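You operate a simulated robot arm through the tools that you are given. There is no shell and no other tool.

You run a simulated robot arm. Do the job below in one go: nothing can be reset, and whatever is moved stays where it is left.

## Task
Move the stop slider to 150 mm and clamp it.
Fine: CARRIAGE knob off and its lock at HELD first; both stay so.

The check looks at the end state, three seconds after you hand in, the way a careful person would. Anything else that was tipped, shoved, dropped, spilled or broken makes it a failure.

## Robot
A 7-joint arm with a fingered hand, fixed in place. Base frame: the origin is on the floor under the middle of its stand, x ahead of it, y to its left, z up. Units: mm, degrees, N and s.
It reaches about 1228 mm from its shoulder. Its first joint turns from -115.0 to 115.0 degrees. Payload 5 kg.
The tool frame sits at the grasp point between the pads (the TCP): z along the fingers, y along the line on which they close. The tips reach 32 mm beyond it. The gripper opens to 160 mm; its body begins 89 mm behind the TCP. The gripper is a hand of 4 fingers: y runs from the thumb to the fingers, the wrist lies at [0, 0, -267] in the tool frame.
Orientation is that of the tool frame in the base frame, as a unit quaternion [x, y, z, w]. With the fingers straight down and closing along the base's y, the tool's x points along the base's -x, its y along +y and its z along -z.

## Interface
- The arm moves only by the tool move_arm. Its argument "series" is a list of rows, each a list of 2 entries, a list of its own where there are three numbers: the shift along the tool's x, y, z in mm, then the turn, a rotation vector about the tool's x, y, z in degrees. In form: [[[dx, dy, dz], [wx, wy, wz]], ...]. A call has 1 to 20 rows; each row is the pose to reach, as a shift and turn from the pose commanded when the call began, along the tool's axes at that moment. A row lasts 0.2 s, in which the tool goes at most 50 mm and 8.6 degrees; a call with a longer step from one row to the next is refused whole. Where a pose cannot be reached the arm comes as near as it can. A force on the tool above 40 N (or 10 N above the force at the start of the call, whichever is more), or a blocked arm, ends the call early, and 0.2 s more pass. In this call time passes only in rows, and 0.2 s behind the last. The reply holds the time, the measured pose of the TCP, the force on the tool along the base axes, the opening and the grip force, in the units named above and with some noise, with the torque about the TCP (base axes, N m) and any sound that the robot's microphone picked up.
- Cameras (640 x 400 px; columns grow to the right, rows downward): "scene" is fixed at [49.7, 499.9, 1182.7]; the picture's right is [-0.50, -0.87, 0.00], its down [-0.45, 0.26, -0.85] and it looks along [0.74, -0.43, -0.52] (base axes); focal length 328 px, centre (320, 200). "wrist" rides on the gripper at [80, -4, -114] in the tool frame; the picture's right is [0.05, 1.00, 0.00], its down [-0.82, 0.04, -0.58] and it looks along [-0.58, 0.03, 0.82] (tool axes); focal length 265 px, centre (320, 200). There is no depth. A picture from a camera that has moved, and an enlarged one, comes with that camera's place and axes in the base frame and with its lens.
- get_image(camera): a new picture of that camera. It takes no simulated time.
- move_column(by): slides the trunk up (or, below 0, down) by that many mm; the arm rides with it, the base frame stays. It gives what a move gives, with no picture.
- set_fingers(finger1, finger2, finger3, thumb_bend): sets how far each is bent, from 0 (flat) to 100 (curled in); at 30 the hand is open as for a grip, at 70 the pads meet at the TCP. One left out holds its place. A second passes; each finger stops where it meets its share of the squeeze, and holds until it gets a number again. It is the only way to open and close the hand. It gives what a move gives, with no picture; readings hold the bend of each and the force on the fingers (four entries, about 0 where the hand has none), thumb and palm.
- zoom(camera, box): a new picture of the part [left, top, right, bottom] of that camera's present view, enlarged. It takes no simulated time.
- job_done(): hands the job in; it is judged then, once.

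Places have to be worked out from the pictures, the camera data and where the tool is seen. Open the gripper and draw the arm clear of the work before you hand the job in, unless the task says otherwise.

The tools are called after "Emit:" as a command line: name --argument value ..., lists and objects as JSON in quotes. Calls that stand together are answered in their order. move_arm: Moves the arm, as the interface text tells. Its arguments: {"type":"object","properties":{"series":{"type":"array","items":{"type":"array"}}},"required":["series"]} The other tools are called the same way: move_column (by) moves the trunk up or down; set_fingers (finger1, finger2, finger3, thumb_bend) moves the fingers one by one; get_image (camera) takes a picture; zoom (camera, box) takes an enlarged picture of a part of a camera's view; job_done () hands the job in.

At the start:

```text
time: 0.0
eef_pos: [541.4, 269.6, 953.5]
tcp_rot: [0.0, 1.0, 0.0, 0.0]
contact_force: [0.0, -0.3, -0.3]
wrist_torque: [-0.01, 0.02, 0.01]
opening: 160.0
grip_force: 0.0
shape: jaw
bend: [30.0, 30.0, 30.0, 30.0]
finger forces: [0.1, 0.0, 0.0, 0.0, 0.0, 0.0]
trunk travel left (down, up): [-375.0, 615.0]
```

scene: 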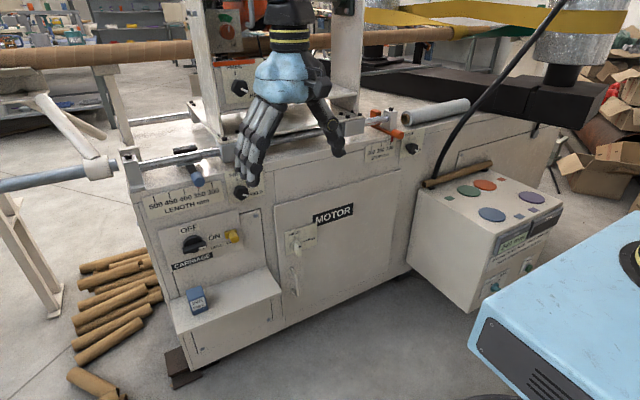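
wrist: 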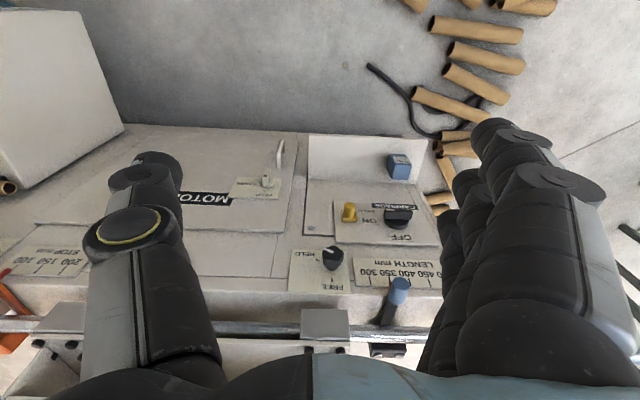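

I start by looking closely at the panel from both cameras, before any motion.

Emit:
zoom --camera "scene" --box '[110, 130, 270, 230]'

Emit:
zoom --camera "scene" --box '[140, 190, 300, 290]'

Emit:
zoom --camera "scene" --box '[320, 80, 480, 180]'

Emit:
zoom --camera "wrist" --box '[260, 130, 460, 330]'

Emit:
zoom --camera "wrist" --box '[0, 220, 160, 320]'

```text
4.00 times, centred on (190, 180) of scene
camera zoom: at [49.7, 499.9, 1182.7], right [-0.5, -0.87, 0.0], down [-0.45, 0.26, -0.85], along [0.74, -0.43, -0.52], focal length 1314 px, centre (840, 280)
```

zoom: 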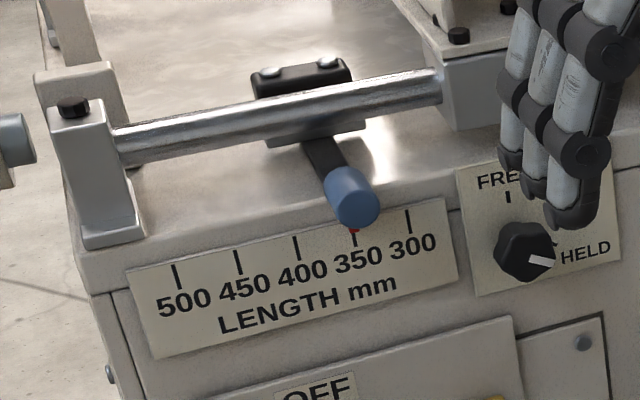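

```text
4.00 times, centred on (220, 240) of scene
camera zoom: at [49.7, 499.9, 1182.7], right [-0.5, -0.87, 0.0], down [-0.45, 0.26, -0.85], along [0.74, -0.43, -0.52], focal length 1314 px, centre (720, 40)
```

zoom: 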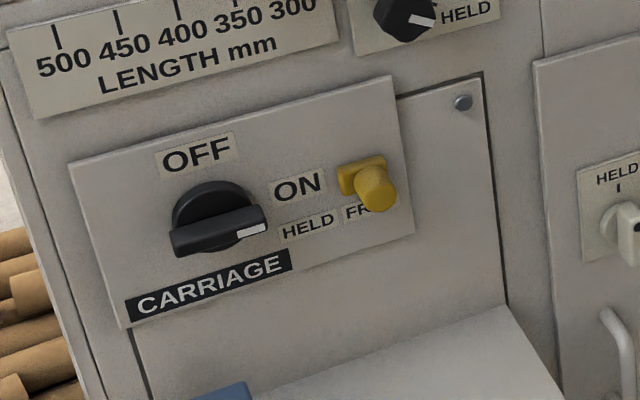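

```text
4.00 times, centred on (400, 130) of scene
camera zoom: at [49.7, 499.9, 1182.7], right [-0.5, -0.87, 0.0], down [-0.45, 0.26, -0.85], along [0.74, -0.43, -0.52], focal length 1314 px, centre (0, 480)
```

zoom: 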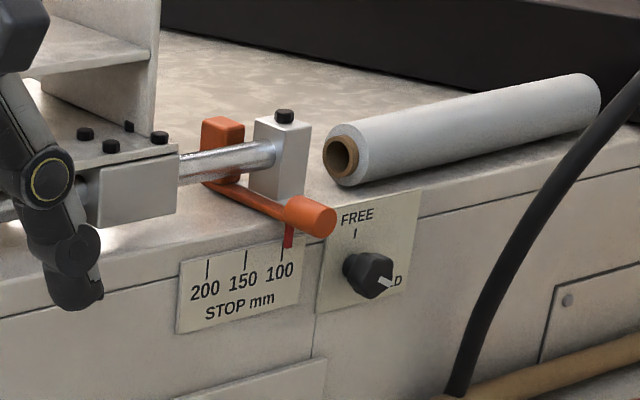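

```text
2.00 times, centred on (360, 230) of wrist
camera zoom: at [461.7, 265.0, 1066.5], right [-0.05, 1.0, 0.0], down [0.82, 0.04, 0.58], along [0.58, 0.03, -0.82], focal length 531 px, centre (240, 140)
```

zoom: 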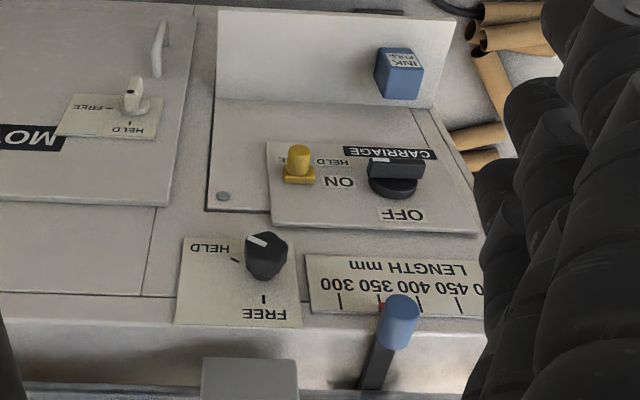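

```text
4.00 times, centred on (80, 270) of wrist
camera zoom: at [461.7, 265.0, 1066.5], right [-0.05, 1.0, 0.0], down [0.82, 0.04, 0.58], along [0.58, 0.03, -0.82], focal length 1062 px, centre (1280, -80)
```

zoom: 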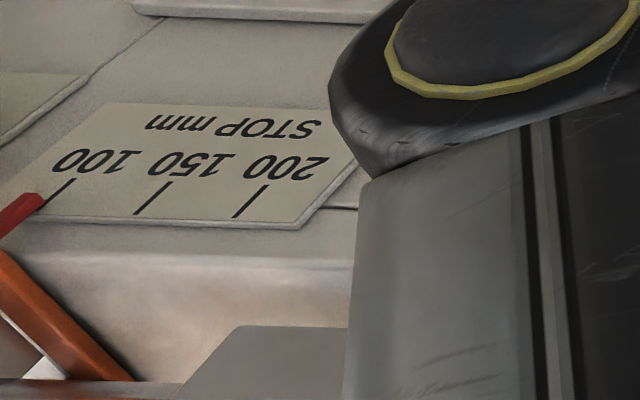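

The panel shows the CARRIAGE knob pointing to ON and the yellow lock on the FREE side, with the orange STOP slider near 100 and its clamp at HELD. I place the CARRIAGE knob near (807, 446, 634) and the STOP scale near (855, -210, 760). I'll tilt the hand to point forward, staying well away from the machine, to get closer views.

Emit:
move_arm --series '[[[-5, 0, 0], [0, -8, 0]], [[-10, 0, 0], [0, -16, 0]], [[-15, 0, 0], [0, -24, 0]], [[-20, 0, 0], [0, -32, 0]], [[-25, 0, 0], [0, -40, 0]], [[-30, 0, 0], [0, -48, 0]], [[-35, 0, 0], [0, -56, 0]], [[-40, 0, 0], [0, -64, 0]], [[-45, 0, 0], [0, -72, 0]], [[-50, 0, 0], [0, -80, 0]], [[-55, 0, 0], [0, -87, 0]], [[-60, 0, 0], [0, -90, 0]]]'

```text
time: 2.6
eef_pos: [602.4, 267.8, 952.2]
tcp_rot: [-0.001, 0.706, 0.001, 0.708]
contact_force: [0.4, 0.0, 0.4]
wrist_torque: [-0.01, 0.01, 0.01]
opening: 159.7
grip_force: 0.1
shape: jaw
bend: [30.0, 30.0, 30.0, 30.0]
finger forces: [0.0, 0.0, 0.0, 0.1, 0.0, 0.1]
trunk travel left (down, up): [-375.0, 615.0]
```

The hand now points forward (tool x down, y left, z ahead). I'll go down and left to face the CARRIAGE panel from about 200 mm in front of it.

Emit:
move_arm --series '[[[35, 22, 0], [0, 0, 0]], [[70, 44, 0], [0, 0, 0]], [[105, 66, 0], [0, 0, 0]], [[140, 88, 0], [0, 0, 0]], [[175, 110, 0], [0, 0, 0]], [[210, 132, 0], [0, 0, 0]], [[245, 150, 0], [0, 0, 0]], [[270, 160, 0], [0, 0, 0]]]'

Emit:
get_image --camera "wrist"

Emit:
get_image --camera "scene"

```text
time: 4.4
eef_pos: [600.5, 428.5, 682.8]
tcp_rot: [0.0, 0.707, 0.0, 0.707]
contact_force: [-0.1, 0.0, -0.3]
wrist_torque: [0.0, 0.02, 0.02]
opening: 159.8
grip_force: 0.0
shape: jaw
bend: [30.0, 30.0, 30.0, 30.0]
finger forces: [0.0, 0.0, 0.0, 0.0, 0.0, 0.0]
trunk travel left (down, up): [-375.0, 615.0]
```

```text
taken
camera wrist: at [486.8, 425.2, 601.3], right [0.0, 1.0, -0.05], down [-0.58, 0.04, 0.82], along [0.82, 0.03, 0.58], focal length 265 px, centre (320, 200)
```

wrist: 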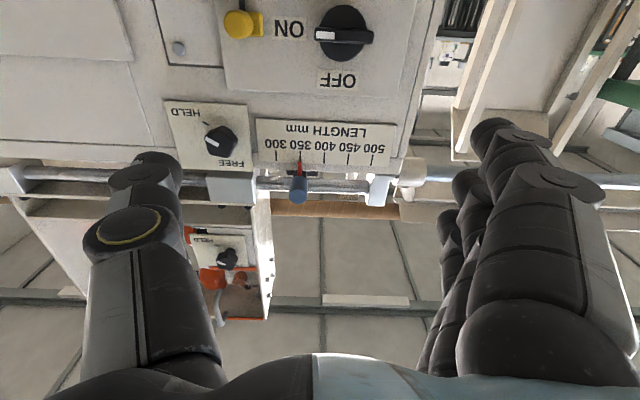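

```text
taken
```

scene: 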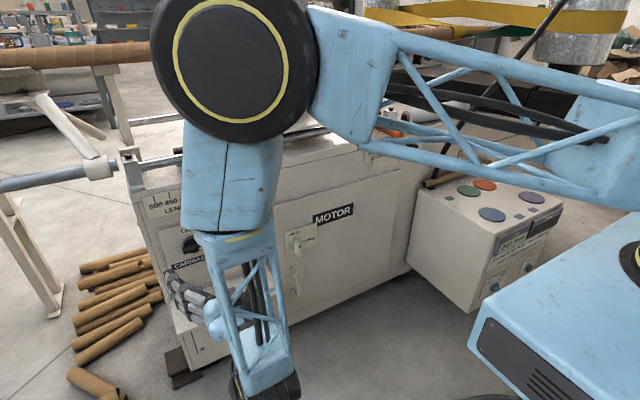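

The arm reaches this pose fine; the camera sits low here. I'll roll the hand +90° about its axis so the camera sits on the left and the fingers close vertically, as needed for the horizontal knob bar.

Emit:
move_arm --series '[[[5, 0, 0], [0, 0, 8]], [[10, 0, 0], [0, 0, 16]], [[15, 0, 0], [0, 0, 24]], [[20, 0, 0], [0, 0, 32]], [[25, 0, 0], [0, 0, 40]], [[30, 0, 0], [0, 0, 48]], [[35, 0, 0], [0, 0, 56]], [[40, 0, 0], [0, 0, 64]], [[45, 0, 0], [0, 0, 72]], [[47, 0, 0], [0, 0, 80]], [[49, 0, 0], [0, 0, 87]], [[49, 0, 0], [0, 0, 90]]]'

Emit:
get_image --camera "wrist"

Emit:
get_image --camera "scene"

```text
time: 7.0
eef_pos: [602.3, 430.5, 635.1]
tcp_rot: [0.5, 0.5, 0.501, 0.499]
contact_force: [-1.2, -0.6, 0.4]
wrist_torque: [-0.03, -0.01, 0.02]
opening: 159.7
grip_force: 0.1
shape: jaw
bend: [30.0, 30.0, 30.0, 30.0]
finger forces: [0.0, 0.1, 0.2, 0.1, 0.0, 0.0]
trunk travel left (down, up): [-375.0, 615.0]
```

```text
taken
camera wrist: at [487.6, 509.5, 629.9], right [0.0, 0.05, 1.0], down [-0.58, -0.82, 0.04], along [0.82, -0.58, 0.03], focal length 265 px, centre (320, 200)
```

wrist: 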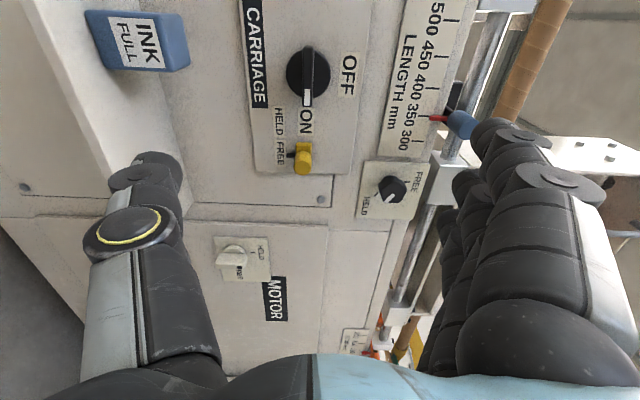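

```text
taken
```

scene: 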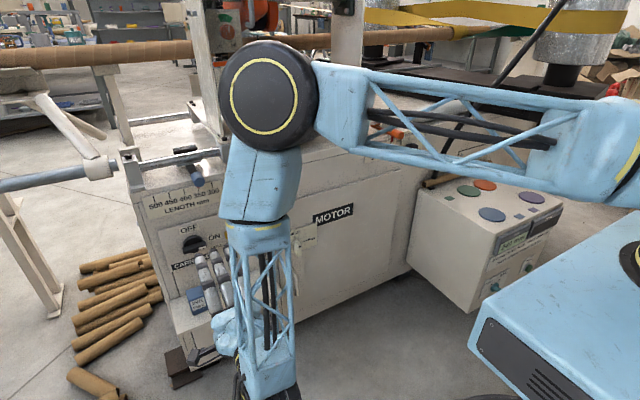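

Now the panel is well in view. I zoom on the knob and the yellow lock.

Emit:
zoom --camera "wrist" --box '[230, 20, 380, 220]'

Emit:
zoom --camera "wrist" --box '[260, 90, 330, 180]'

Emit:
zoom --camera "wrist" --box '[200, 220, 280, 310]'

Emit:
zoom --camera "scene" --box '[160, 215, 250, 285]'

```text
2.00 times, centred on (305, 120) of wrist
camera zoom: at [487.6, 509.5, 629.9], right [0.0, 0.05, 1.0], down [-0.58, -0.82, 0.04], along [0.82, -0.58, 0.03], focal length 531 px, centre (350, 360)
```

zoom: 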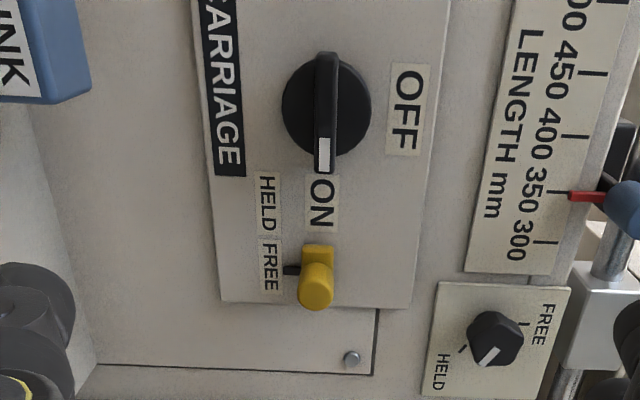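

```text
4.44 times, centred on (295, 135) of wrist
camera zoom: at [487.6, 509.5, 629.9], right [0.0, 0.05, 1.0], down [-0.58, -0.82, 0.04], along [0.82, -0.58, 0.03], focal length 1180 px, centre (431, 489)
```

zoom: 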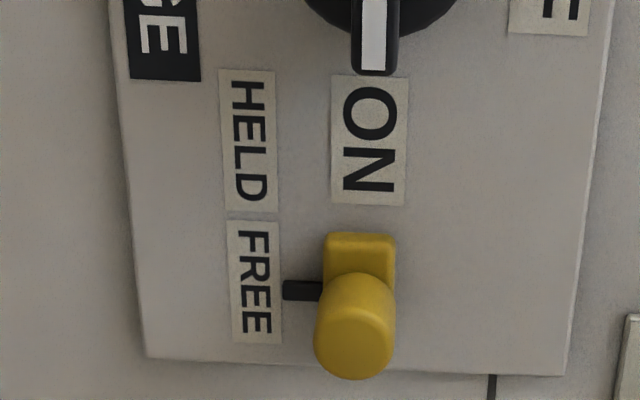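

```text
4.44 times, centred on (240, 265) of wrist
camera zoom: at [487.6, 509.5, 629.9], right [0.0, 0.05, 1.0], down [-0.58, -0.82, 0.04], along [0.82, -0.58, 0.03], focal length 1180 px, centre (676, -89)
```

zoom: 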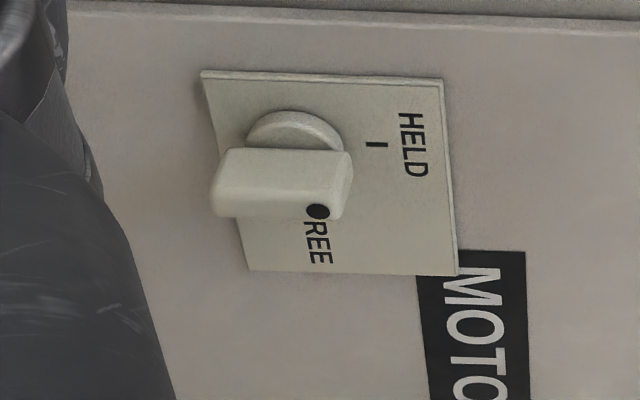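

```text
5.71 times, centred on (205, 250) of scene
camera zoom: at [49.7, 499.9, 1182.7], right [-0.5, -0.87, 0.0], down [-0.45, 0.26, -0.85], along [0.74, -0.43, -0.52], focal length 1877 px, centre (977, -86)
```

zoom: 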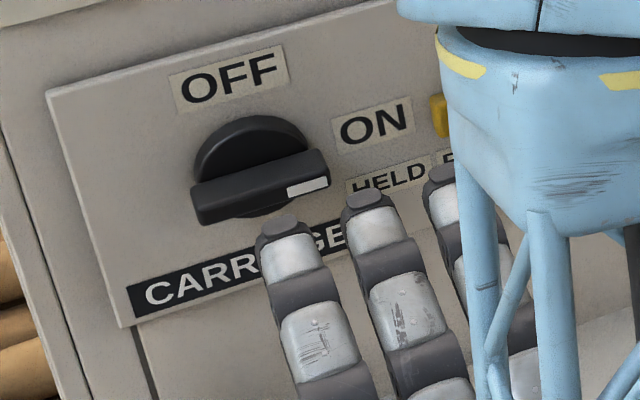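

The yellow lock is a slide bolt at FREE; HELD lies to its left (+y), toward the knob. The knob bar is about 62 mm long and 13 mm thick, at roughly (810, 449, 622). I'll move closer to about 100 mm in front of it and half-close the fingers.

Emit:
move_arm --series '[[[9, -6, 35], [0, 0, 0]], [[17.5, -11, 70], [0, 0, 0]], [[17.5, -11, 88], [0, 0, 0]]]'

Emit:
set_fingers --finger1 50 --finger2 50 --finger3 50 --thumb_bend 50

Emit:
get_image --camera "wrist"

Emit:
get_image --camera "scene"

```text
time: 7.8
eef_pos: [690.5, 446.2, 622.5]
tcp_rot: [0.5, 0.501, 0.5, 0.499]
contact_force: [0.3, 0.9, -0.2]
wrist_torque: [0.01, 0.0, -0.01]
opening: 159.8
grip_force: 0.0
shape: jaw
bend: [30.0, 30.0, 30.0, 30.0]
finger forces: [0.0, 0.0, 0.1, 0.0, 0.0, 0.1]
trunk travel left (down, up): [-375.0, 615.0]
```

```text
time: 8.8
eef_pos: [690.8, 447.8, 622.3]
tcp_rot: [0.5, 0.5, 0.5, 0.5]
contact_force: [0.2, 0.1, -0.1]
wrist_torque: [-0.04, -0.01, -0.01]
opening: 91.9
grip_force: 0.1
shape: fingers
bend: [50.0, 50.0, 50.0, 50.0]
finger forces: [0.0, 0.0, 0.1, 0.1, 0.1, 0.0]
trunk travel left (down, up): [-375.0, 615.0]
```

```text
taken
camera wrist: at [576.5, 527.5, 618.2], right [0.0, 0.05, 1.0], down [-0.58, -0.82, 0.04], along [0.82, -0.58, 0.03], focal length 265 px, centre (320, 200)
```

wrist: 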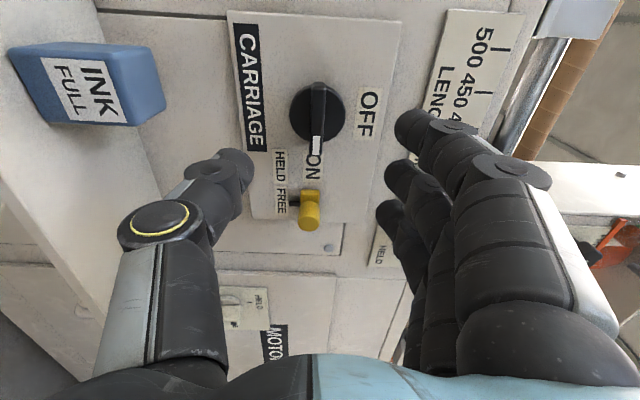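

```text
taken
```

scene: 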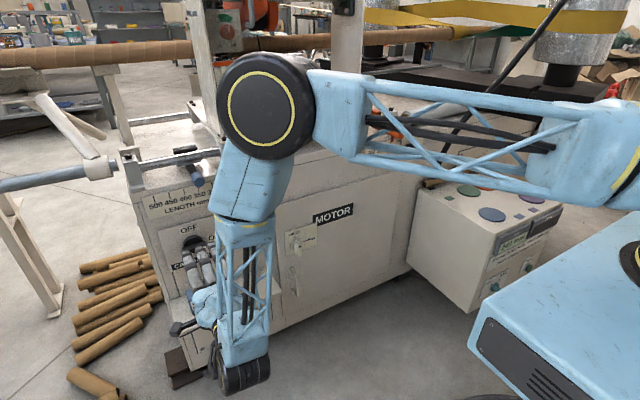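

The knob is nicely centred in front of the TCP (knob near y 447, z 621). I zoom in to judge panel alignment and depth before the approach.

Emit:
zoom --camera "wrist" --box '[220, 0, 420, 125]'

Emit:
zoom --camera "wrist" --box '[220, 125, 420, 250]'

Emit:
zoom --camera "scene" --box '[150, 220, 260, 300]'

```text
3.20 times, centred on (320, 62) of wrist
camera zoom: at [576.5, 527.5, 618.2], right [0.0, 0.05, 1.0], down [-0.58, -0.82, 0.04], along [0.82, -0.58, 0.03], focal length 849 px, centre (320, 640)
```

zoom: 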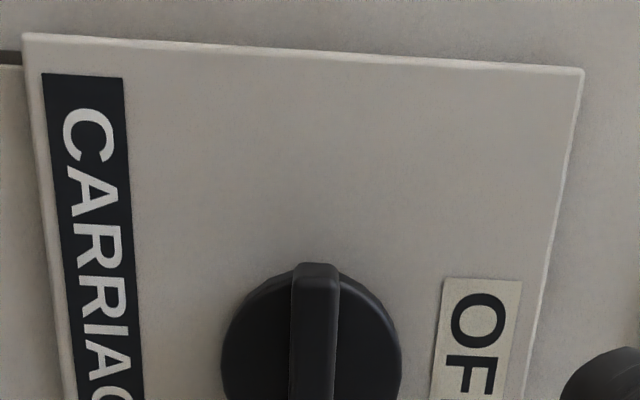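

```text
3.20 times, centred on (320, 188) of wrist
camera zoom: at [576.5, 527.5, 618.2], right [0.0, 0.05, 1.0], down [-0.58, -0.82, 0.04], along [0.82, -0.58, 0.03], focal length 849 px, centre (320, 240)
```

zoom: 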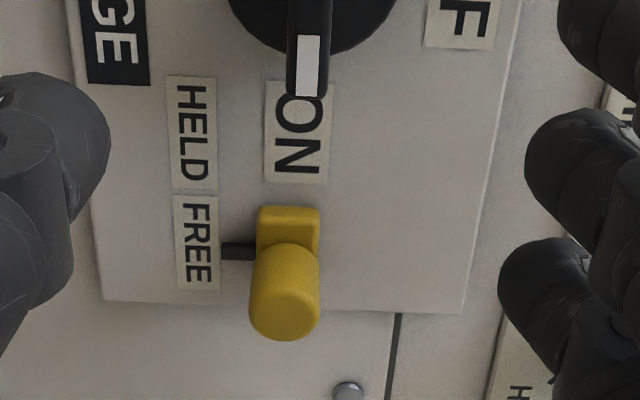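

```text
5.00 times, centred on (205, 260) of scene
camera zoom: at [49.7, 499.9, 1182.7], right [-0.5, -0.87, 0.0], down [-0.45, 0.26, -0.85], along [0.74, -0.43, -0.52], focal length 1642 px, centre (895, -100)
```

zoom: 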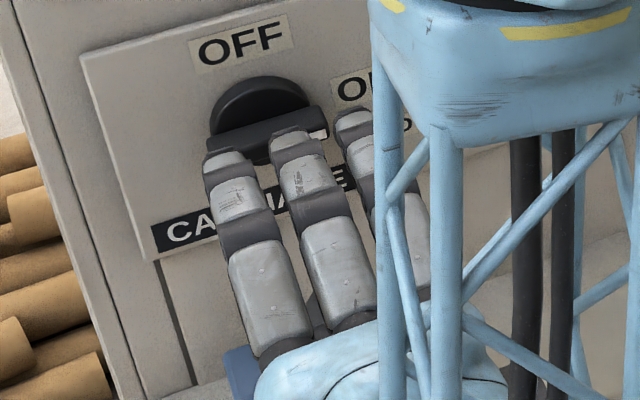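

The plate turns out square to the base (facing -x), at x≈830, with the knob axis near y 450.5, z 620.5. I'll move in to TCP x≈760 with a small correction and look again.

Emit:
move_arm --series '[[[1.5, -1.5, 25], [0, 0, 0]], [[3, -2.5, 50], [0, 0, 0]], [[3, -2.5, 70], [0, 0, 0]]]'

Emit:
get_image --camera "wrist"

Emit:
zoom --camera "scene" --box '[150, 220, 260, 300]'

```text
time: 9.6
eef_pos: [759.1, 450.4, 619.3]
tcp_rot: [0.5, 0.501, 0.501, 0.499]
contact_force: [0.5, 0.2, -0.5]
wrist_torque: [-0.01, 0.01, -0.01]
opening: 92.1
grip_force: 0.0
shape: fingers
bend: [50.0, 50.0, 50.0, 50.0]
finger forces: [0.0, 0.0, 0.0, 0.1, 0.0, 0.1]
trunk travel left (down, up): [-375.0, 615.0]
```

```text
taken
camera wrist: at [645.0, 530.9, 616.0], right [0.0, 0.05, 1.0], down [-0.58, -0.82, 0.04], along [0.82, -0.58, 0.03], focal length 265 px, centre (320, 200)
```

wrist: 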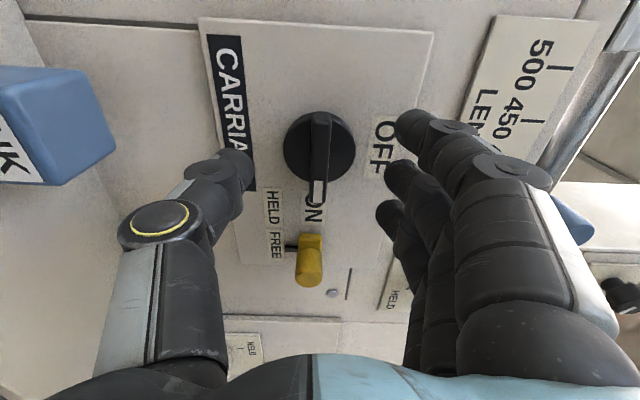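

```text
5.00 times, centred on (205, 260) of scene
camera zoom: at [49.7, 499.9, 1182.7], right [-0.5, -0.87, 0.0], down [-0.45, 0.26, -0.85], along [0.74, -0.43, -0.52], focal length 1642 px, centre (895, -100)
```

zoom: 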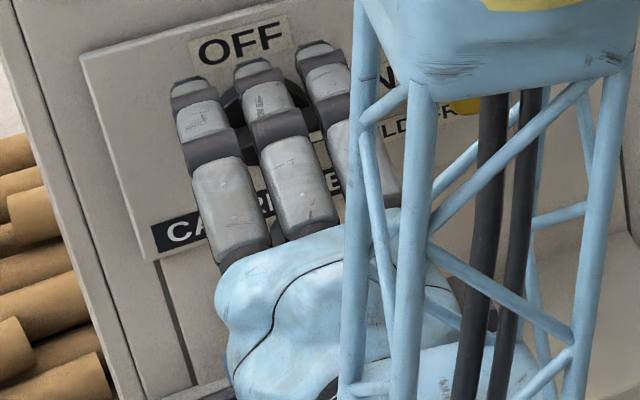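

The bar is centred between thumb and fingers. I'll advance 32 mm slowly so that the tips come within a few mm of the plate, watching the force.

Emit:
move_arm --series '[[[0, 0, 10], [0, 0, 0]], [[0, 0, 20], [0, 0, 0]], [[0, 0, 26], [0, 0, 0]], [[0, 0, 31], [0, 0, 0]]]'

Emit:
get_image --camera "wrist"

```text
time: 10.6
eef_pos: [789.4, 450.5, 618.5]
tcp_rot: [0.5, 0.502, 0.5, 0.498]
contact_force: [-22.5, -5.5, 2.0]
wrist_torque: [0.08, -0.36, -0.39]
opening: 92.1
grip_force: 11.1
shape: fingers
bend: [50.0, 50.0, 50.0, 50.0]
finger forces: [3.7, 4.9, 5.8, 0.0, 7.7, 0.0]
trunk travel left (down, up): [-375.0, 615.0]
```

```text
taken
camera wrist: at [674.9, 530.9, 615.0], right [0.0, 0.05, 1.0], down [-0.58, -0.82, 0.04], along [0.82, -0.58, 0.03], focal length 265 px, centre (320, 200)
```

wrist: 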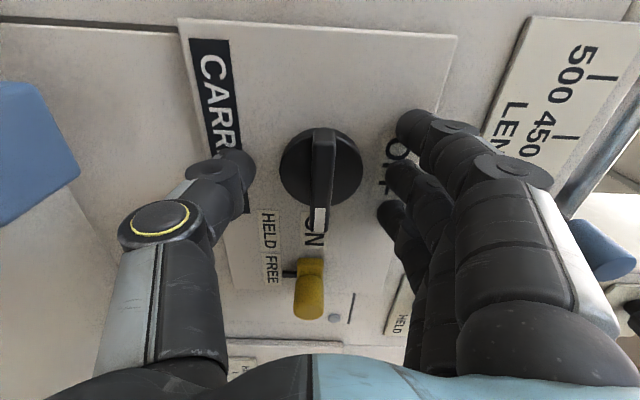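

The tips touch the plate (22 N at x 789), so I back off 5 mm and close the fingers stepwise onto the bar.

Emit:
move_arm --series '[[[0, 0, -3], [0, 0, 0]], [[0, 0, -5], [0, 0, 0]]]'

Emit:
set_fingers --finger1 62 --finger2 62 --finger3 62 --thumb_bend 62

Emit:
get_image --camera "wrist"

```text
time: 11.2
eef_pos: [787.8, 449.5, 622.3]
tcp_rot: [0.499, 0.5, 0.5, 0.501]
contact_force: [1.1, -0.5, -0.4]
wrist_torque: [0.01, -0.01, 0.03]
opening: 91.6
grip_force: 0.0
shape: fingers
bend: [50.0, 50.0, 50.0, 50.0]
finger forces: [0.0, 0.0, 0.1, 0.0, 0.0, 0.0]
trunk travel left (down, up): [-375.0, 615.0]
```

```text
time: 12.2
eef_pos: [787.0, 449.5, 621.3]
tcp_rot: [0.5, 0.5, 0.5, 0.5]
contact_force: [3.2, -1.6, -2.9]
wrist_torque: [-0.04, 0.05, -0.04]
opening: 54.9
grip_force: 4.3
shape: fingers
bend: [62.0, 58.0, 62.0, 60.0]
finger forces: [0.1, 3.3, 0.0, 0.0, 5.1, 0.0]
trunk travel left (down, up): [-375.0, 615.0]
```

```text
taken
camera wrist: at [672.3, 530.3, 616.5], right [0.0, 0.05, 1.0], down [-0.58, -0.82, 0.04], along [0.82, -0.58, 0.03], focal length 265 px, centre (320, 200)
```

wrist: 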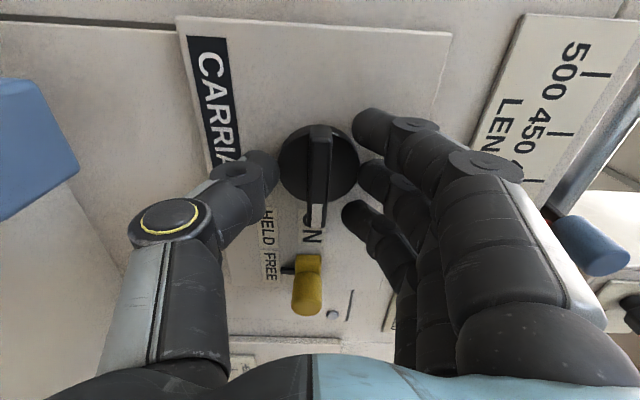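

Middle finger and thumb met the knob's round base (about 53 mm) rather than the bar. I zoom to see how far the bar stands proud of that disc.

Emit:
zoom --camera "wrist" --box '[230, 90, 410, 250]'

Emit:
zoom --camera "scene" --box '[160, 215, 240, 275]'

```text
2.50 times, centred on (320, 170) of wrist
camera zoom: at [672.3, 530.3, 616.5], right [0.0, 0.05, 1.0], down [-0.58, -0.82, 0.04], along [0.82, -0.58, 0.03], focal length 664 px, centre (320, 275)
```

zoom: 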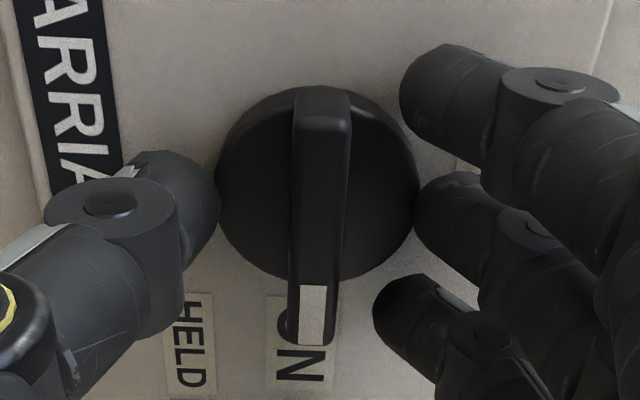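

```text
6.67 times, centred on (200, 245) of scene
camera zoom: at [49.7, 499.9, 1182.7], right [-0.5, -0.87, 0.0], down [-0.45, 0.26, -0.85], along [0.74, -0.43, -0.52], focal length 2190 px, centre (1120, -100)
```

zoom: 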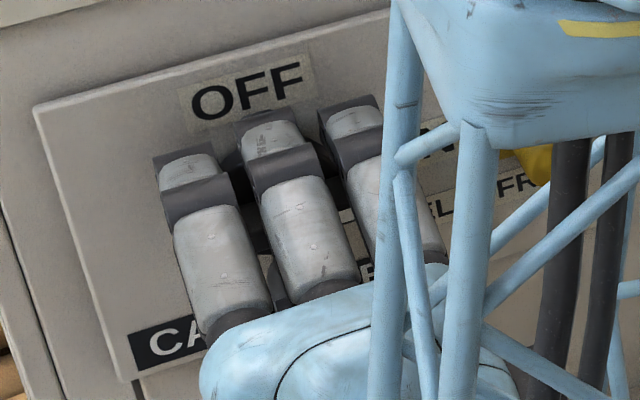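

The bar stands about 20 mm proud of the disc (bar front x≈793, disc front x≈812). I'll open slightly, draw back 10 mm so the tips only take the bar, and close again.

Emit:
set_fingers --finger1 54 --finger2 54 --finger3 54 --thumb_bend 54

Emit:
move_arm --series '[[[0, 0, -5], [0, 0, 0]], [[0, 0, -10], [0, 0, 0]]]'

Emit:
set_fingers --finger1 70 --finger2 70 --finger3 70 --thumb_bend 70

Emit:
zoom --camera "wrist" --box '[230, 90, 410, 250]'

```text
time: 13.2
eef_pos: [787.0, 449.0, 621.2]
tcp_rot: [0.501, 0.5, 0.5, 0.5]
contact_force: [0.5, 0.3, -0.5]
wrist_torque: [0.03, 0.0, 0.01]
opening: 74.7
grip_force: 0.0
shape: fingers
bend: [54.0, 54.0, 54.0, 54.0]
finger forces: [0.0, 0.1, 0.1, 0.1, 0.1, 0.0]
trunk travel left (down, up): [-375.0, 615.0]
```

```text
time: 13.8
eef_pos: [776.5, 449.6, 620.7]
tcp_rot: [0.5, 0.5, 0.5, 0.5]
contact_force: [-0.4, -0.9, -0.2]
wrist_torque: [-0.01, -0.01, -0.03]
opening: 75.0
grip_force: 0.1
shape: fingers
bend: [54.0, 54.0, 54.0, 54.0]
finger forces: [0.0, 0.1, 0.0, 0.0, 0.1, 0.0]
trunk travel left (down, up): [-375.0, 615.0]
```

```text
time: 14.8
eef_pos: [776.1, 449.8, 621.2]
tcp_rot: [0.5, 0.5, 0.5, 0.5]
contact_force: [2.7, -0.2, -0.1]
wrist_torque: [0.01, -0.04, -0.03]
opening: 29.2
grip_force: 4.8
shape: fingers
bend: [68.0, 68.0, 68.0, 68.0]
finger forces: [1.8, 1.6, 1.7, 0.1, 4.4, 0.0]
trunk travel left (down, up): [-375.0, 615.0]
```

```text
2.50 times, centred on (320, 170) of wrist
camera zoom: at [662.3, 530.7, 616.7], right [0.0, 0.05, 1.0], down [-0.58, -0.82, 0.04], along [0.82, -0.58, 0.03], focal length 664 px, centre (320, 275)
```

zoom: 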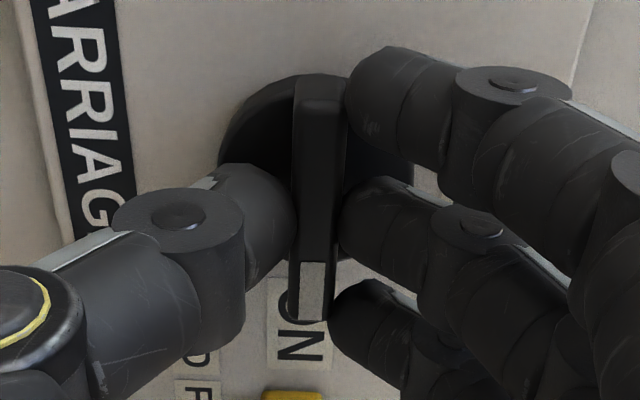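

The bar is now held between thumb and three fingers. I'll tighten a little and turn the hand -90° about its axis, from ON to OFF.

Emit:
set_fingers --finger1 78 --finger2 78 --finger3 78 --thumb_bend 78

Emit:
move_arm --series '[[[0, 0, 0], [0, 0, -7.5]], [[0, 0, 0], [0, 0, -15]], [[0, 0, 0], [0, 0, -22.5]], [[0, 0, 0], [0, 0, -30]], [[0, 0, 0], [0, 0, -37.5]], [[0, 0, 0], [0, 0, -45]]]'

Emit:
get_image --camera "wrist"

Emit:
zoom --camera "scene" --box '[160, 215, 240, 275]'

```text
time: 15.8
eef_pos: [778.5, 450.8, 621.8]
tcp_rot: [0.499, 0.499, 0.5, 0.501]
contact_force: [18.9, 2.6, 5.9]
wrist_torque: [0.01, -0.11, 0.02]
opening: 27.4
grip_force: 19.4
shape: fingers
bend: [71.0, 71.0, 71.0, 69.0]
finger forces: [7.4, 7.4, 7.6, 0.0, 16.9, 0.0]
trunk travel left (down, up): [-375.0, 615.0]
```

```text
time: 17.2
eef_pos: [776.4, 450.3, 620.3]
tcp_rot: [0.27, 0.653, 0.272, 0.653]
contact_force: [20.6, 9.7, 8.0]
wrist_torque: [0.04, -0.17, 0.21]
opening: 27.7
grip_force: 20.0
shape: fingers
bend: [71.0, 71.0, 71.0, 69.0]
finger forces: [8.9, 8.8, 8.6, 0.1, 13.5, 0.0]
trunk travel left (down, up): [-375.0, 615.0]
```

```text
taken
camera wrist: at [662.5, 504.0, 560.1], right [0.0, 0.74, 0.67], down [-0.58, -0.55, 0.61], along [0.82, -0.38, 0.43], focal length 265 px, centre (320, 200)
```

wrist: 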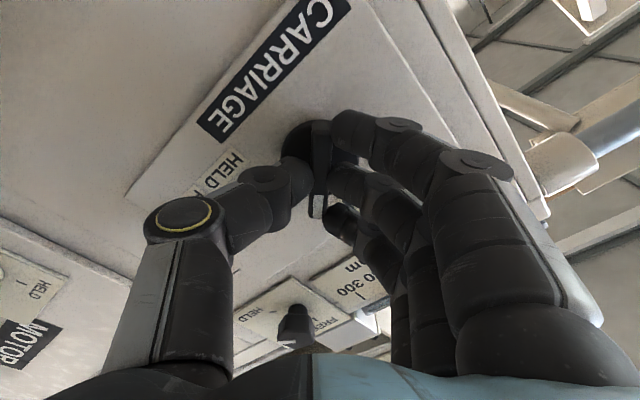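

```text
6.67 times, centred on (200, 245) of scene
camera zoom: at [49.7, 499.9, 1182.7], right [-0.5, -0.87, 0.0], down [-0.45, 0.26, -0.85], along [0.74, -0.43, -0.52], focal length 2190 px, centre (1120, -100)
```

zoom: 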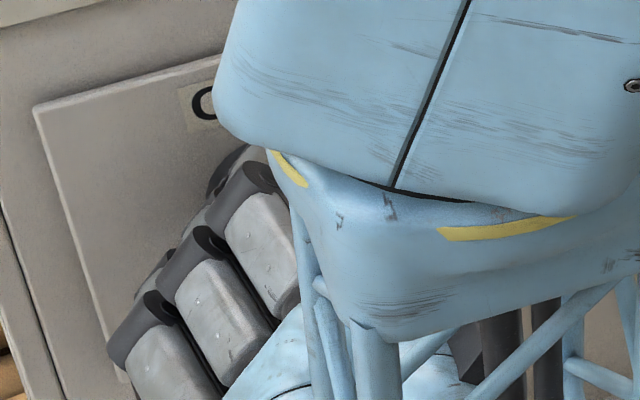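

The knob turns with the hand (45° so far). I continue the remaining 45°.

Emit:
move_arm --series '[[[0, 0, 0], [0, 0, -7.5]], [[0, 0, 0], [0, 0, -15]], [[0, 0, 0], [0, 0, -22.5]], [[0, 0, 0], [0, 0, -30]], [[0, 0, 0], [0, 0, -37.5]], [[0, 0, 0], [0, 0, -45]]]'

Emit:
get_image --camera "wrist"

Emit:
zoom --camera "wrist" --box '[220, 60, 420, 260]'

```text
time: 18.6
eef_pos: [776.7, 450.2, 620.8]
tcp_rot: [0.0, 0.707, 0.0, 0.707]
contact_force: [19.1, 11.6, 3.4]
wrist_torque: [0.02, -0.08, 0.22]
opening: 27.2
grip_force: 19.3
shape: fingers
bend: [71.0, 71.0, 71.0, 69.0]
finger forces: [9.1, 8.9, 7.5, 0.0, 14.0, 0.0]
trunk travel left (down, up): [-375.0, 615.0]
```

```text
taken
camera wrist: at [662.3, 445.8, 539.4], right [0.0, 1.0, -0.05], down [-0.58, 0.04, 0.82], along [0.82, 0.03, 0.58], focal length 265 px, centre (320, 200)
```

wrist: 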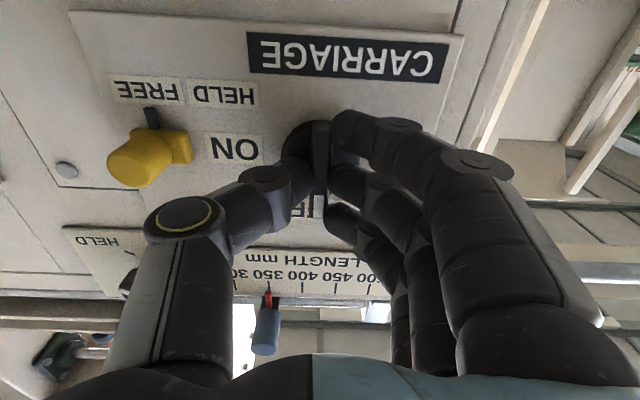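

```text
2.00 times, centred on (320, 160) of wrist
camera zoom: at [662.3, 445.8, 539.4], right [0.0, 1.0, -0.05], down [-0.58, 0.04, 0.82], along [0.82, 0.03, 0.58], focal length 531 px, centre (320, 280)
```

zoom: 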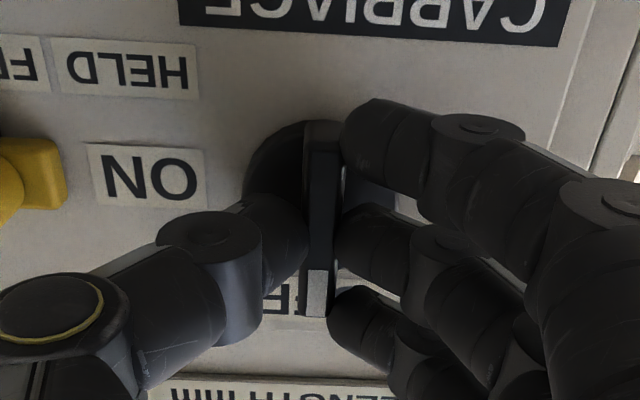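

The pointer now lies at OFF, bar upright. I release gently to a small opening and back away from the plate.

Emit:
set_fingers --finger1 60 --finger2 60 --finger3 60 --thumb_bend 60

Emit:
move_arm --series '[[[0, 0, -20], [0, 0, 0]], [[0, 0, -50], [0, 0, 0]], [[0, 0, -90], [0, 0, 0]]]'

Emit:
get_image --camera "wrist"

Emit:
zoom --camera "wrist" --box '[180, 20, 380, 220]'

```text
time: 19.6
eef_pos: [776.3, 449.6, 619.6]
tcp_rot: [0.0, 0.707, -0.001, 0.707]
contact_force: [-0.2, 0.3, 0.4]
wrist_torque: [-0.02, 0.0, -0.01]
opening: 52.5
grip_force: 0.2
shape: fingers
bend: [60.0, 60.0, 60.0, 60.0]
finger forces: [0.1, 0.0, 0.1, 0.0, 0.0, 0.1]
trunk travel left (down, up): [-375.0, 615.0]
```

```text
time: 20.4
eef_pos: [686.5, 450.9, 621.0]
tcp_rot: [0.0, 0.707, 0.0, 0.707]
contact_force: [1.0, -0.6, 0.3]
wrist_torque: [0.01, -0.05, 0.0]
opening: 52.7
grip_force: 0.1
shape: fingers
bend: [60.0, 60.0, 60.0, 60.0]
finger forces: [0.0, 0.0, 0.0, 0.1, 0.0, 0.0]
trunk travel left (down, up): [-375.0, 615.0]
```

```text
taken
camera wrist: at [572.3, 446.7, 540.0], right [0.0, 1.0, -0.05], down [-0.58, 0.04, 0.82], along [0.82, 0.03, 0.58], focal length 265 px, centre (320, 200)
```

wrist: 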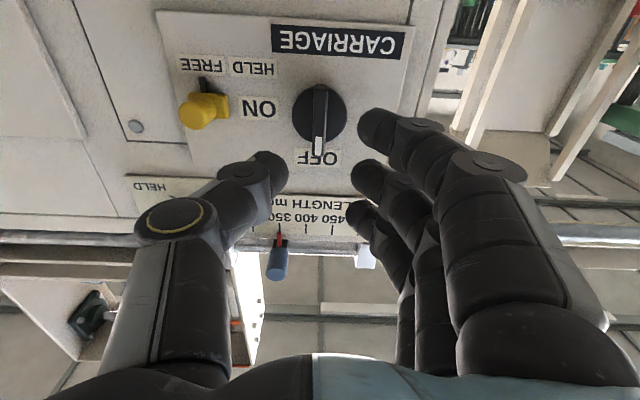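

```text
2.00 times, centred on (280, 120) of wrist
camera zoom: at [572.3, 446.7, 540.0], right [0.0, 1.0, -0.05], down [-0.58, 0.04, 0.82], along [0.82, 0.03, 0.58], focal length 531 px, centre (400, 360)
```

zoom: 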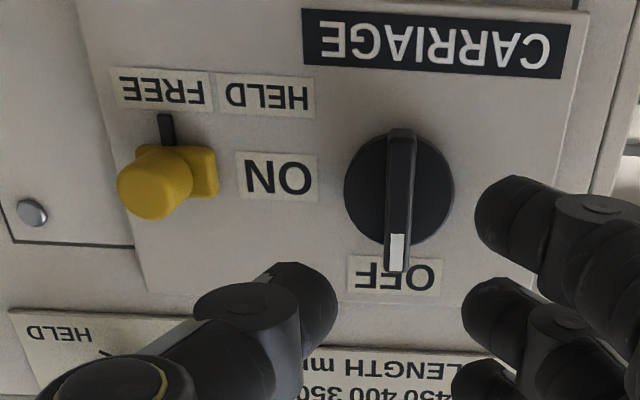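

The knob reads OFF clearly. The bolt must travel about 45 mm left (handle now near y 345, z 616). I'll roll back to the vertical-closing pose, shift right of the bolt, and close the hand so its side can push the handle.

Emit:
move_arm --series '[[[1, -13, 0], [0, 0, 8]], [[2, -26, 0], [0, 0, 16]], [[4, -40, 0], [0, 0, 24]], [[5, -53, 0], [0, 0, 32]], [[7, -66, 0], [0, 0, 40]], [[8, -80, 0], [0, 0, 48]], [[9, -93, 0], [0, 0, 56]], [[10, -106, 0], [0, 0, 64]], [[12, -120, 0], [0, 0, 72]], [[13, -133, 0], [0, 0, 80]], [[15, -150, 0], [0, 0, 87]], [[16, -165, 0], [0, 0, 90]]]'

Emit:
set_fingers --finger1 70 --finger2 70 --finger3 70 --thumb_bend 70

Emit:
get_image --camera "wrist"

Emit:
get_image --camera "scene"

```text
time: 23.0
eef_pos: [685.4, 285.7, 605.0]
tcp_rot: [0.499, 0.5, 0.502, 0.499]
contact_force: [0.2, -0.1, 1.1]
wrist_torque: [0.02, 0.03, -0.06]
opening: 52.8
grip_force: 0.1
shape: fingers
bend: [60.0, 60.0, 60.0, 60.0]
finger forces: [0.1, 0.1, 0.0, 0.0, 0.0, 0.1]
trunk travel left (down, up): [-375.0, 615.0]
```

```text
time: 24.0
eef_pos: [684.7, 283.4, 603.1]
tcp_rot: [0.5, 0.5, 0.499, 0.5]
contact_force: [0.5, 0.6, -0.4]
wrist_torque: [0.01, -0.02, -0.04]
opening: 23.8
grip_force: 0.0
shape: fingers
bend: [70.0, 70.0, 70.0, 70.0]
finger forces: [0.0, 0.0, 0.1, 0.1, 0.0, 0.0]
trunk travel left (down, up): [-375.0, 615.0]
```

```text
taken
camera wrist: at [571.7, 364.2, 599.9], right [0.0, 0.05, 1.0], down [-0.58, -0.82, 0.04], along [0.82, -0.58, 0.03], focal length 265 px, centre (320, 200)
```

wrist: 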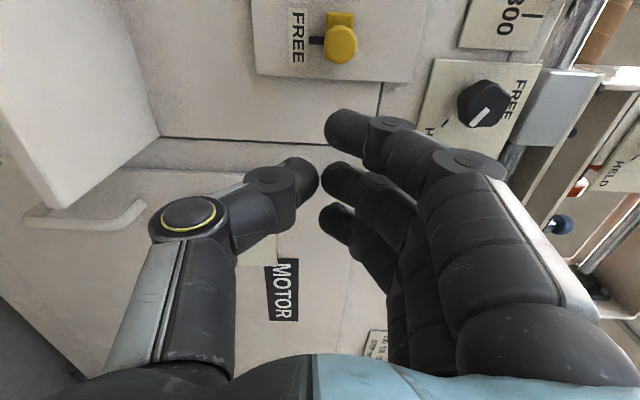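

```text
taken
```

scene: 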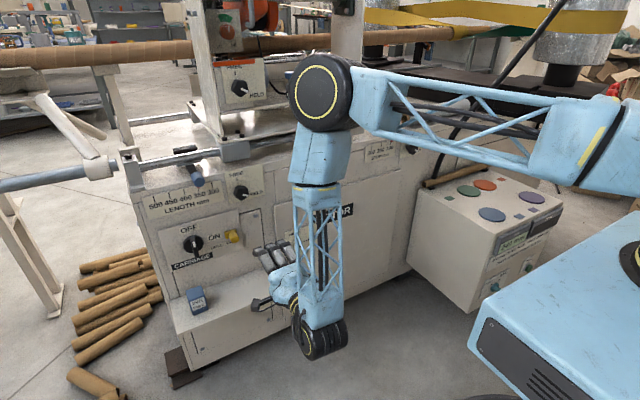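

From two views the bolt handle's end is near (799, 345, 617), about 22 mm across. With the closed hand's left side around y 326, I advance beside the handle's right, in two stages.

Emit:
move_arm --series '[[[-2, 0, 30], [0, 0, 0]], [[-2, 0, 55], [0, 0, 0]], [[-2, 0, 75], [0, 0, 0]]]'

Emit:
get_image --camera "wrist"

Emit:
zoom --camera "scene" --box '[180, 205, 300, 285]'

```text
time: 24.8
eef_pos: [761.8, 281.6, 604.7]
tcp_rot: [0.5, 0.5, 0.501, 0.499]
contact_force: [-0.8, -0.7, 0.0]
wrist_torque: [-0.01, -0.01, 0.01]
opening: 23.8
grip_force: 0.0
shape: fingers
bend: [70.0, 70.0, 70.0, 70.0]
finger forces: [0.0, 0.0, 0.1, 0.0, 0.1, 0.0]
trunk travel left (down, up): [-375.0, 615.0]
```

```text
taken
camera wrist: at [647.3, 362.1, 600.6], right [0.0, 0.05, 1.0], down [-0.58, -0.82, 0.04], along [0.82, -0.58, 0.03], focal length 265 px, centre (320, 200)
```

wrist: 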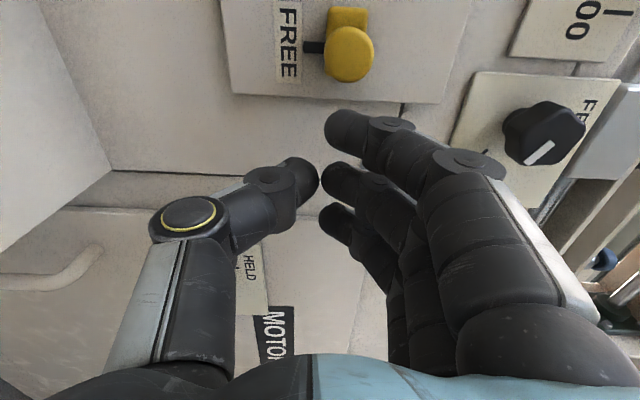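

```text
5.00 times, centred on (240, 245) of scene
camera zoom: at [49.7, 499.9, 1182.7], right [-0.5, -0.87, 0.0], down [-0.45, 0.26, -0.85], along [0.74, -0.43, -0.52], focal length 1642 px, centre (720, -25)
```

zoom: 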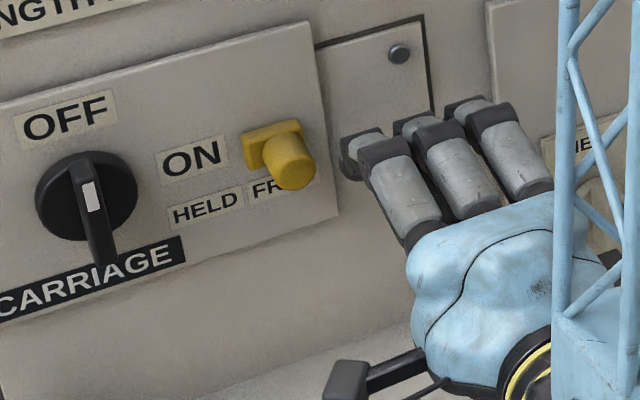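

The closed hand sits to the right of the yellow handle at its height. I advance another 20 mm, then push left in small steps.

Emit:
move_arm --series '[[[0, 0, 8], [0, 0, 0]], [[0, 0, 15], [0, 0, 0]], [[0, 0, 20], [0, 0, 0]]]'

Emit:
get_image --camera "wrist"

Emit:
zoom --camera "scene" --box '[180, 205, 300, 285]'

```text
time: 25.6
eef_pos: [782.7, 282.3, 604.2]
tcp_rot: [0.5, 0.5, 0.501, 0.499]
contact_force: [0.0, -0.6, 0.2]
wrist_torque: [0.04, -0.01, -0.02]
opening: 23.7
grip_force: 0.0
shape: fingers
bend: [70.0, 70.0, 70.0, 70.0]
finger forces: [0.1, 0.0, 0.0, 0.0, 0.1, 0.1]
trunk travel left (down, up): [-375.0, 615.0]
```

```text
taken
camera wrist: at [668.2, 362.8, 600.0], right [0.0, 0.05, 1.0], down [-0.58, -0.82, 0.04], along [0.82, -0.58, 0.03], focal length 265 px, centre (320, 200)
```

wrist: 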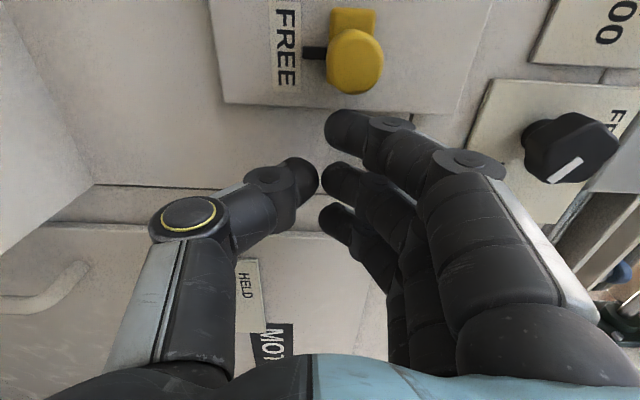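

```text
5.00 times, centred on (240, 245) of scene
camera zoom: at [49.7, 499.9, 1182.7], right [-0.5, -0.87, 0.0], down [-0.45, 0.26, -0.85], along [0.74, -0.43, -0.52], focal length 1642 px, centre (720, -25)
```

zoom: 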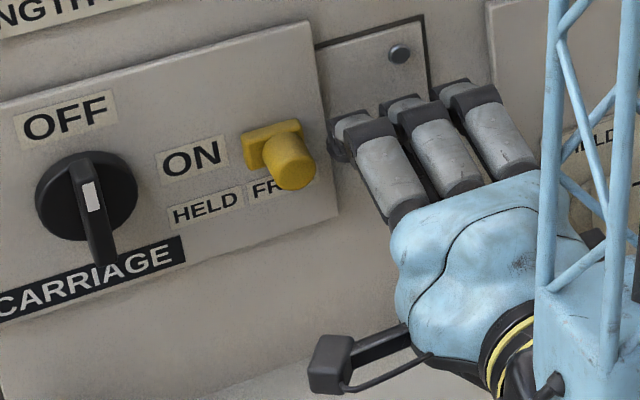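

Now the finger side is level with the handle. I push left (tool +x) 30 mm in 5 mm rows and check the picture.

Emit:
move_arm --series '[[[5, 0, 0], [0, 0, 0]], [[10, 0, 0], [0, 0, 0]], [[15, 0, 0], [0, 0, 0]], [[20, 0, 0], [0, 0, 0]], [[25, 0, 0], [0, 0, 0]], [[30, 0, 0], [0, 0, 0]]]'

Emit:
zoom --camera "scene" --box '[180, 205, 300, 285]'

Emit:
get_image --camera "wrist"

```text
time: 27.0
eef_pos: [781.2, 313.3, 604.7]
tcp_rot: [0.499, 0.501, 0.5, 0.499]
contact_force: [0.5, -0.3, 0.5]
wrist_torque: [0.03, 0.0, -0.06]
opening: 23.4
grip_force: 0.2
shape: fingers
bend: [70.0, 70.0, 70.0, 70.0]
finger forces: [0.8, 0.0, 0.0, 0.0, 0.0, 0.0]
trunk travel left (down, up): [-375.0, 615.0]
```

```text
5.00 times, centred on (240, 245) of scene
camera zoom: at [49.7, 499.9, 1182.7], right [-0.5, -0.87, 0.0], down [-0.45, 0.26, -0.85], along [0.74, -0.43, -0.52], focal length 1642 px, centre (720, -25)
```

zoom: 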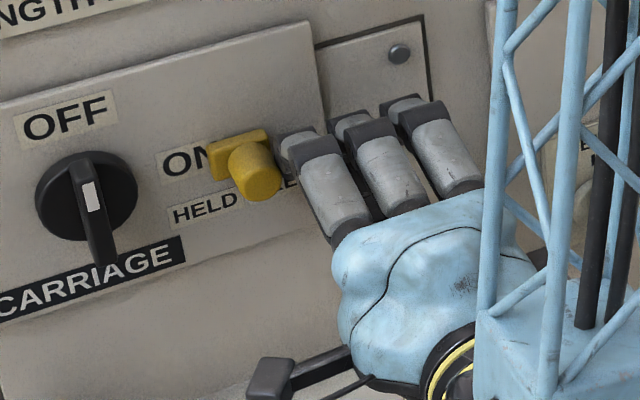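

```text
taken
camera wrist: at [667.4, 393.1, 600.4], right [0.0, 0.05, 1.0], down [-0.58, -0.82, 0.04], along [0.82, -0.58, 0.03], focal length 265 px, centre (320, 200)
```

wrist: 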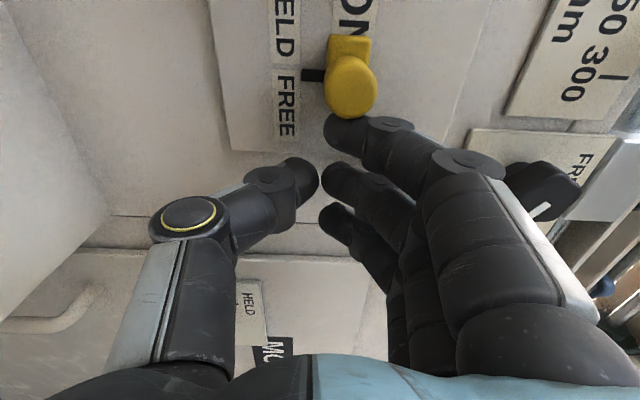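

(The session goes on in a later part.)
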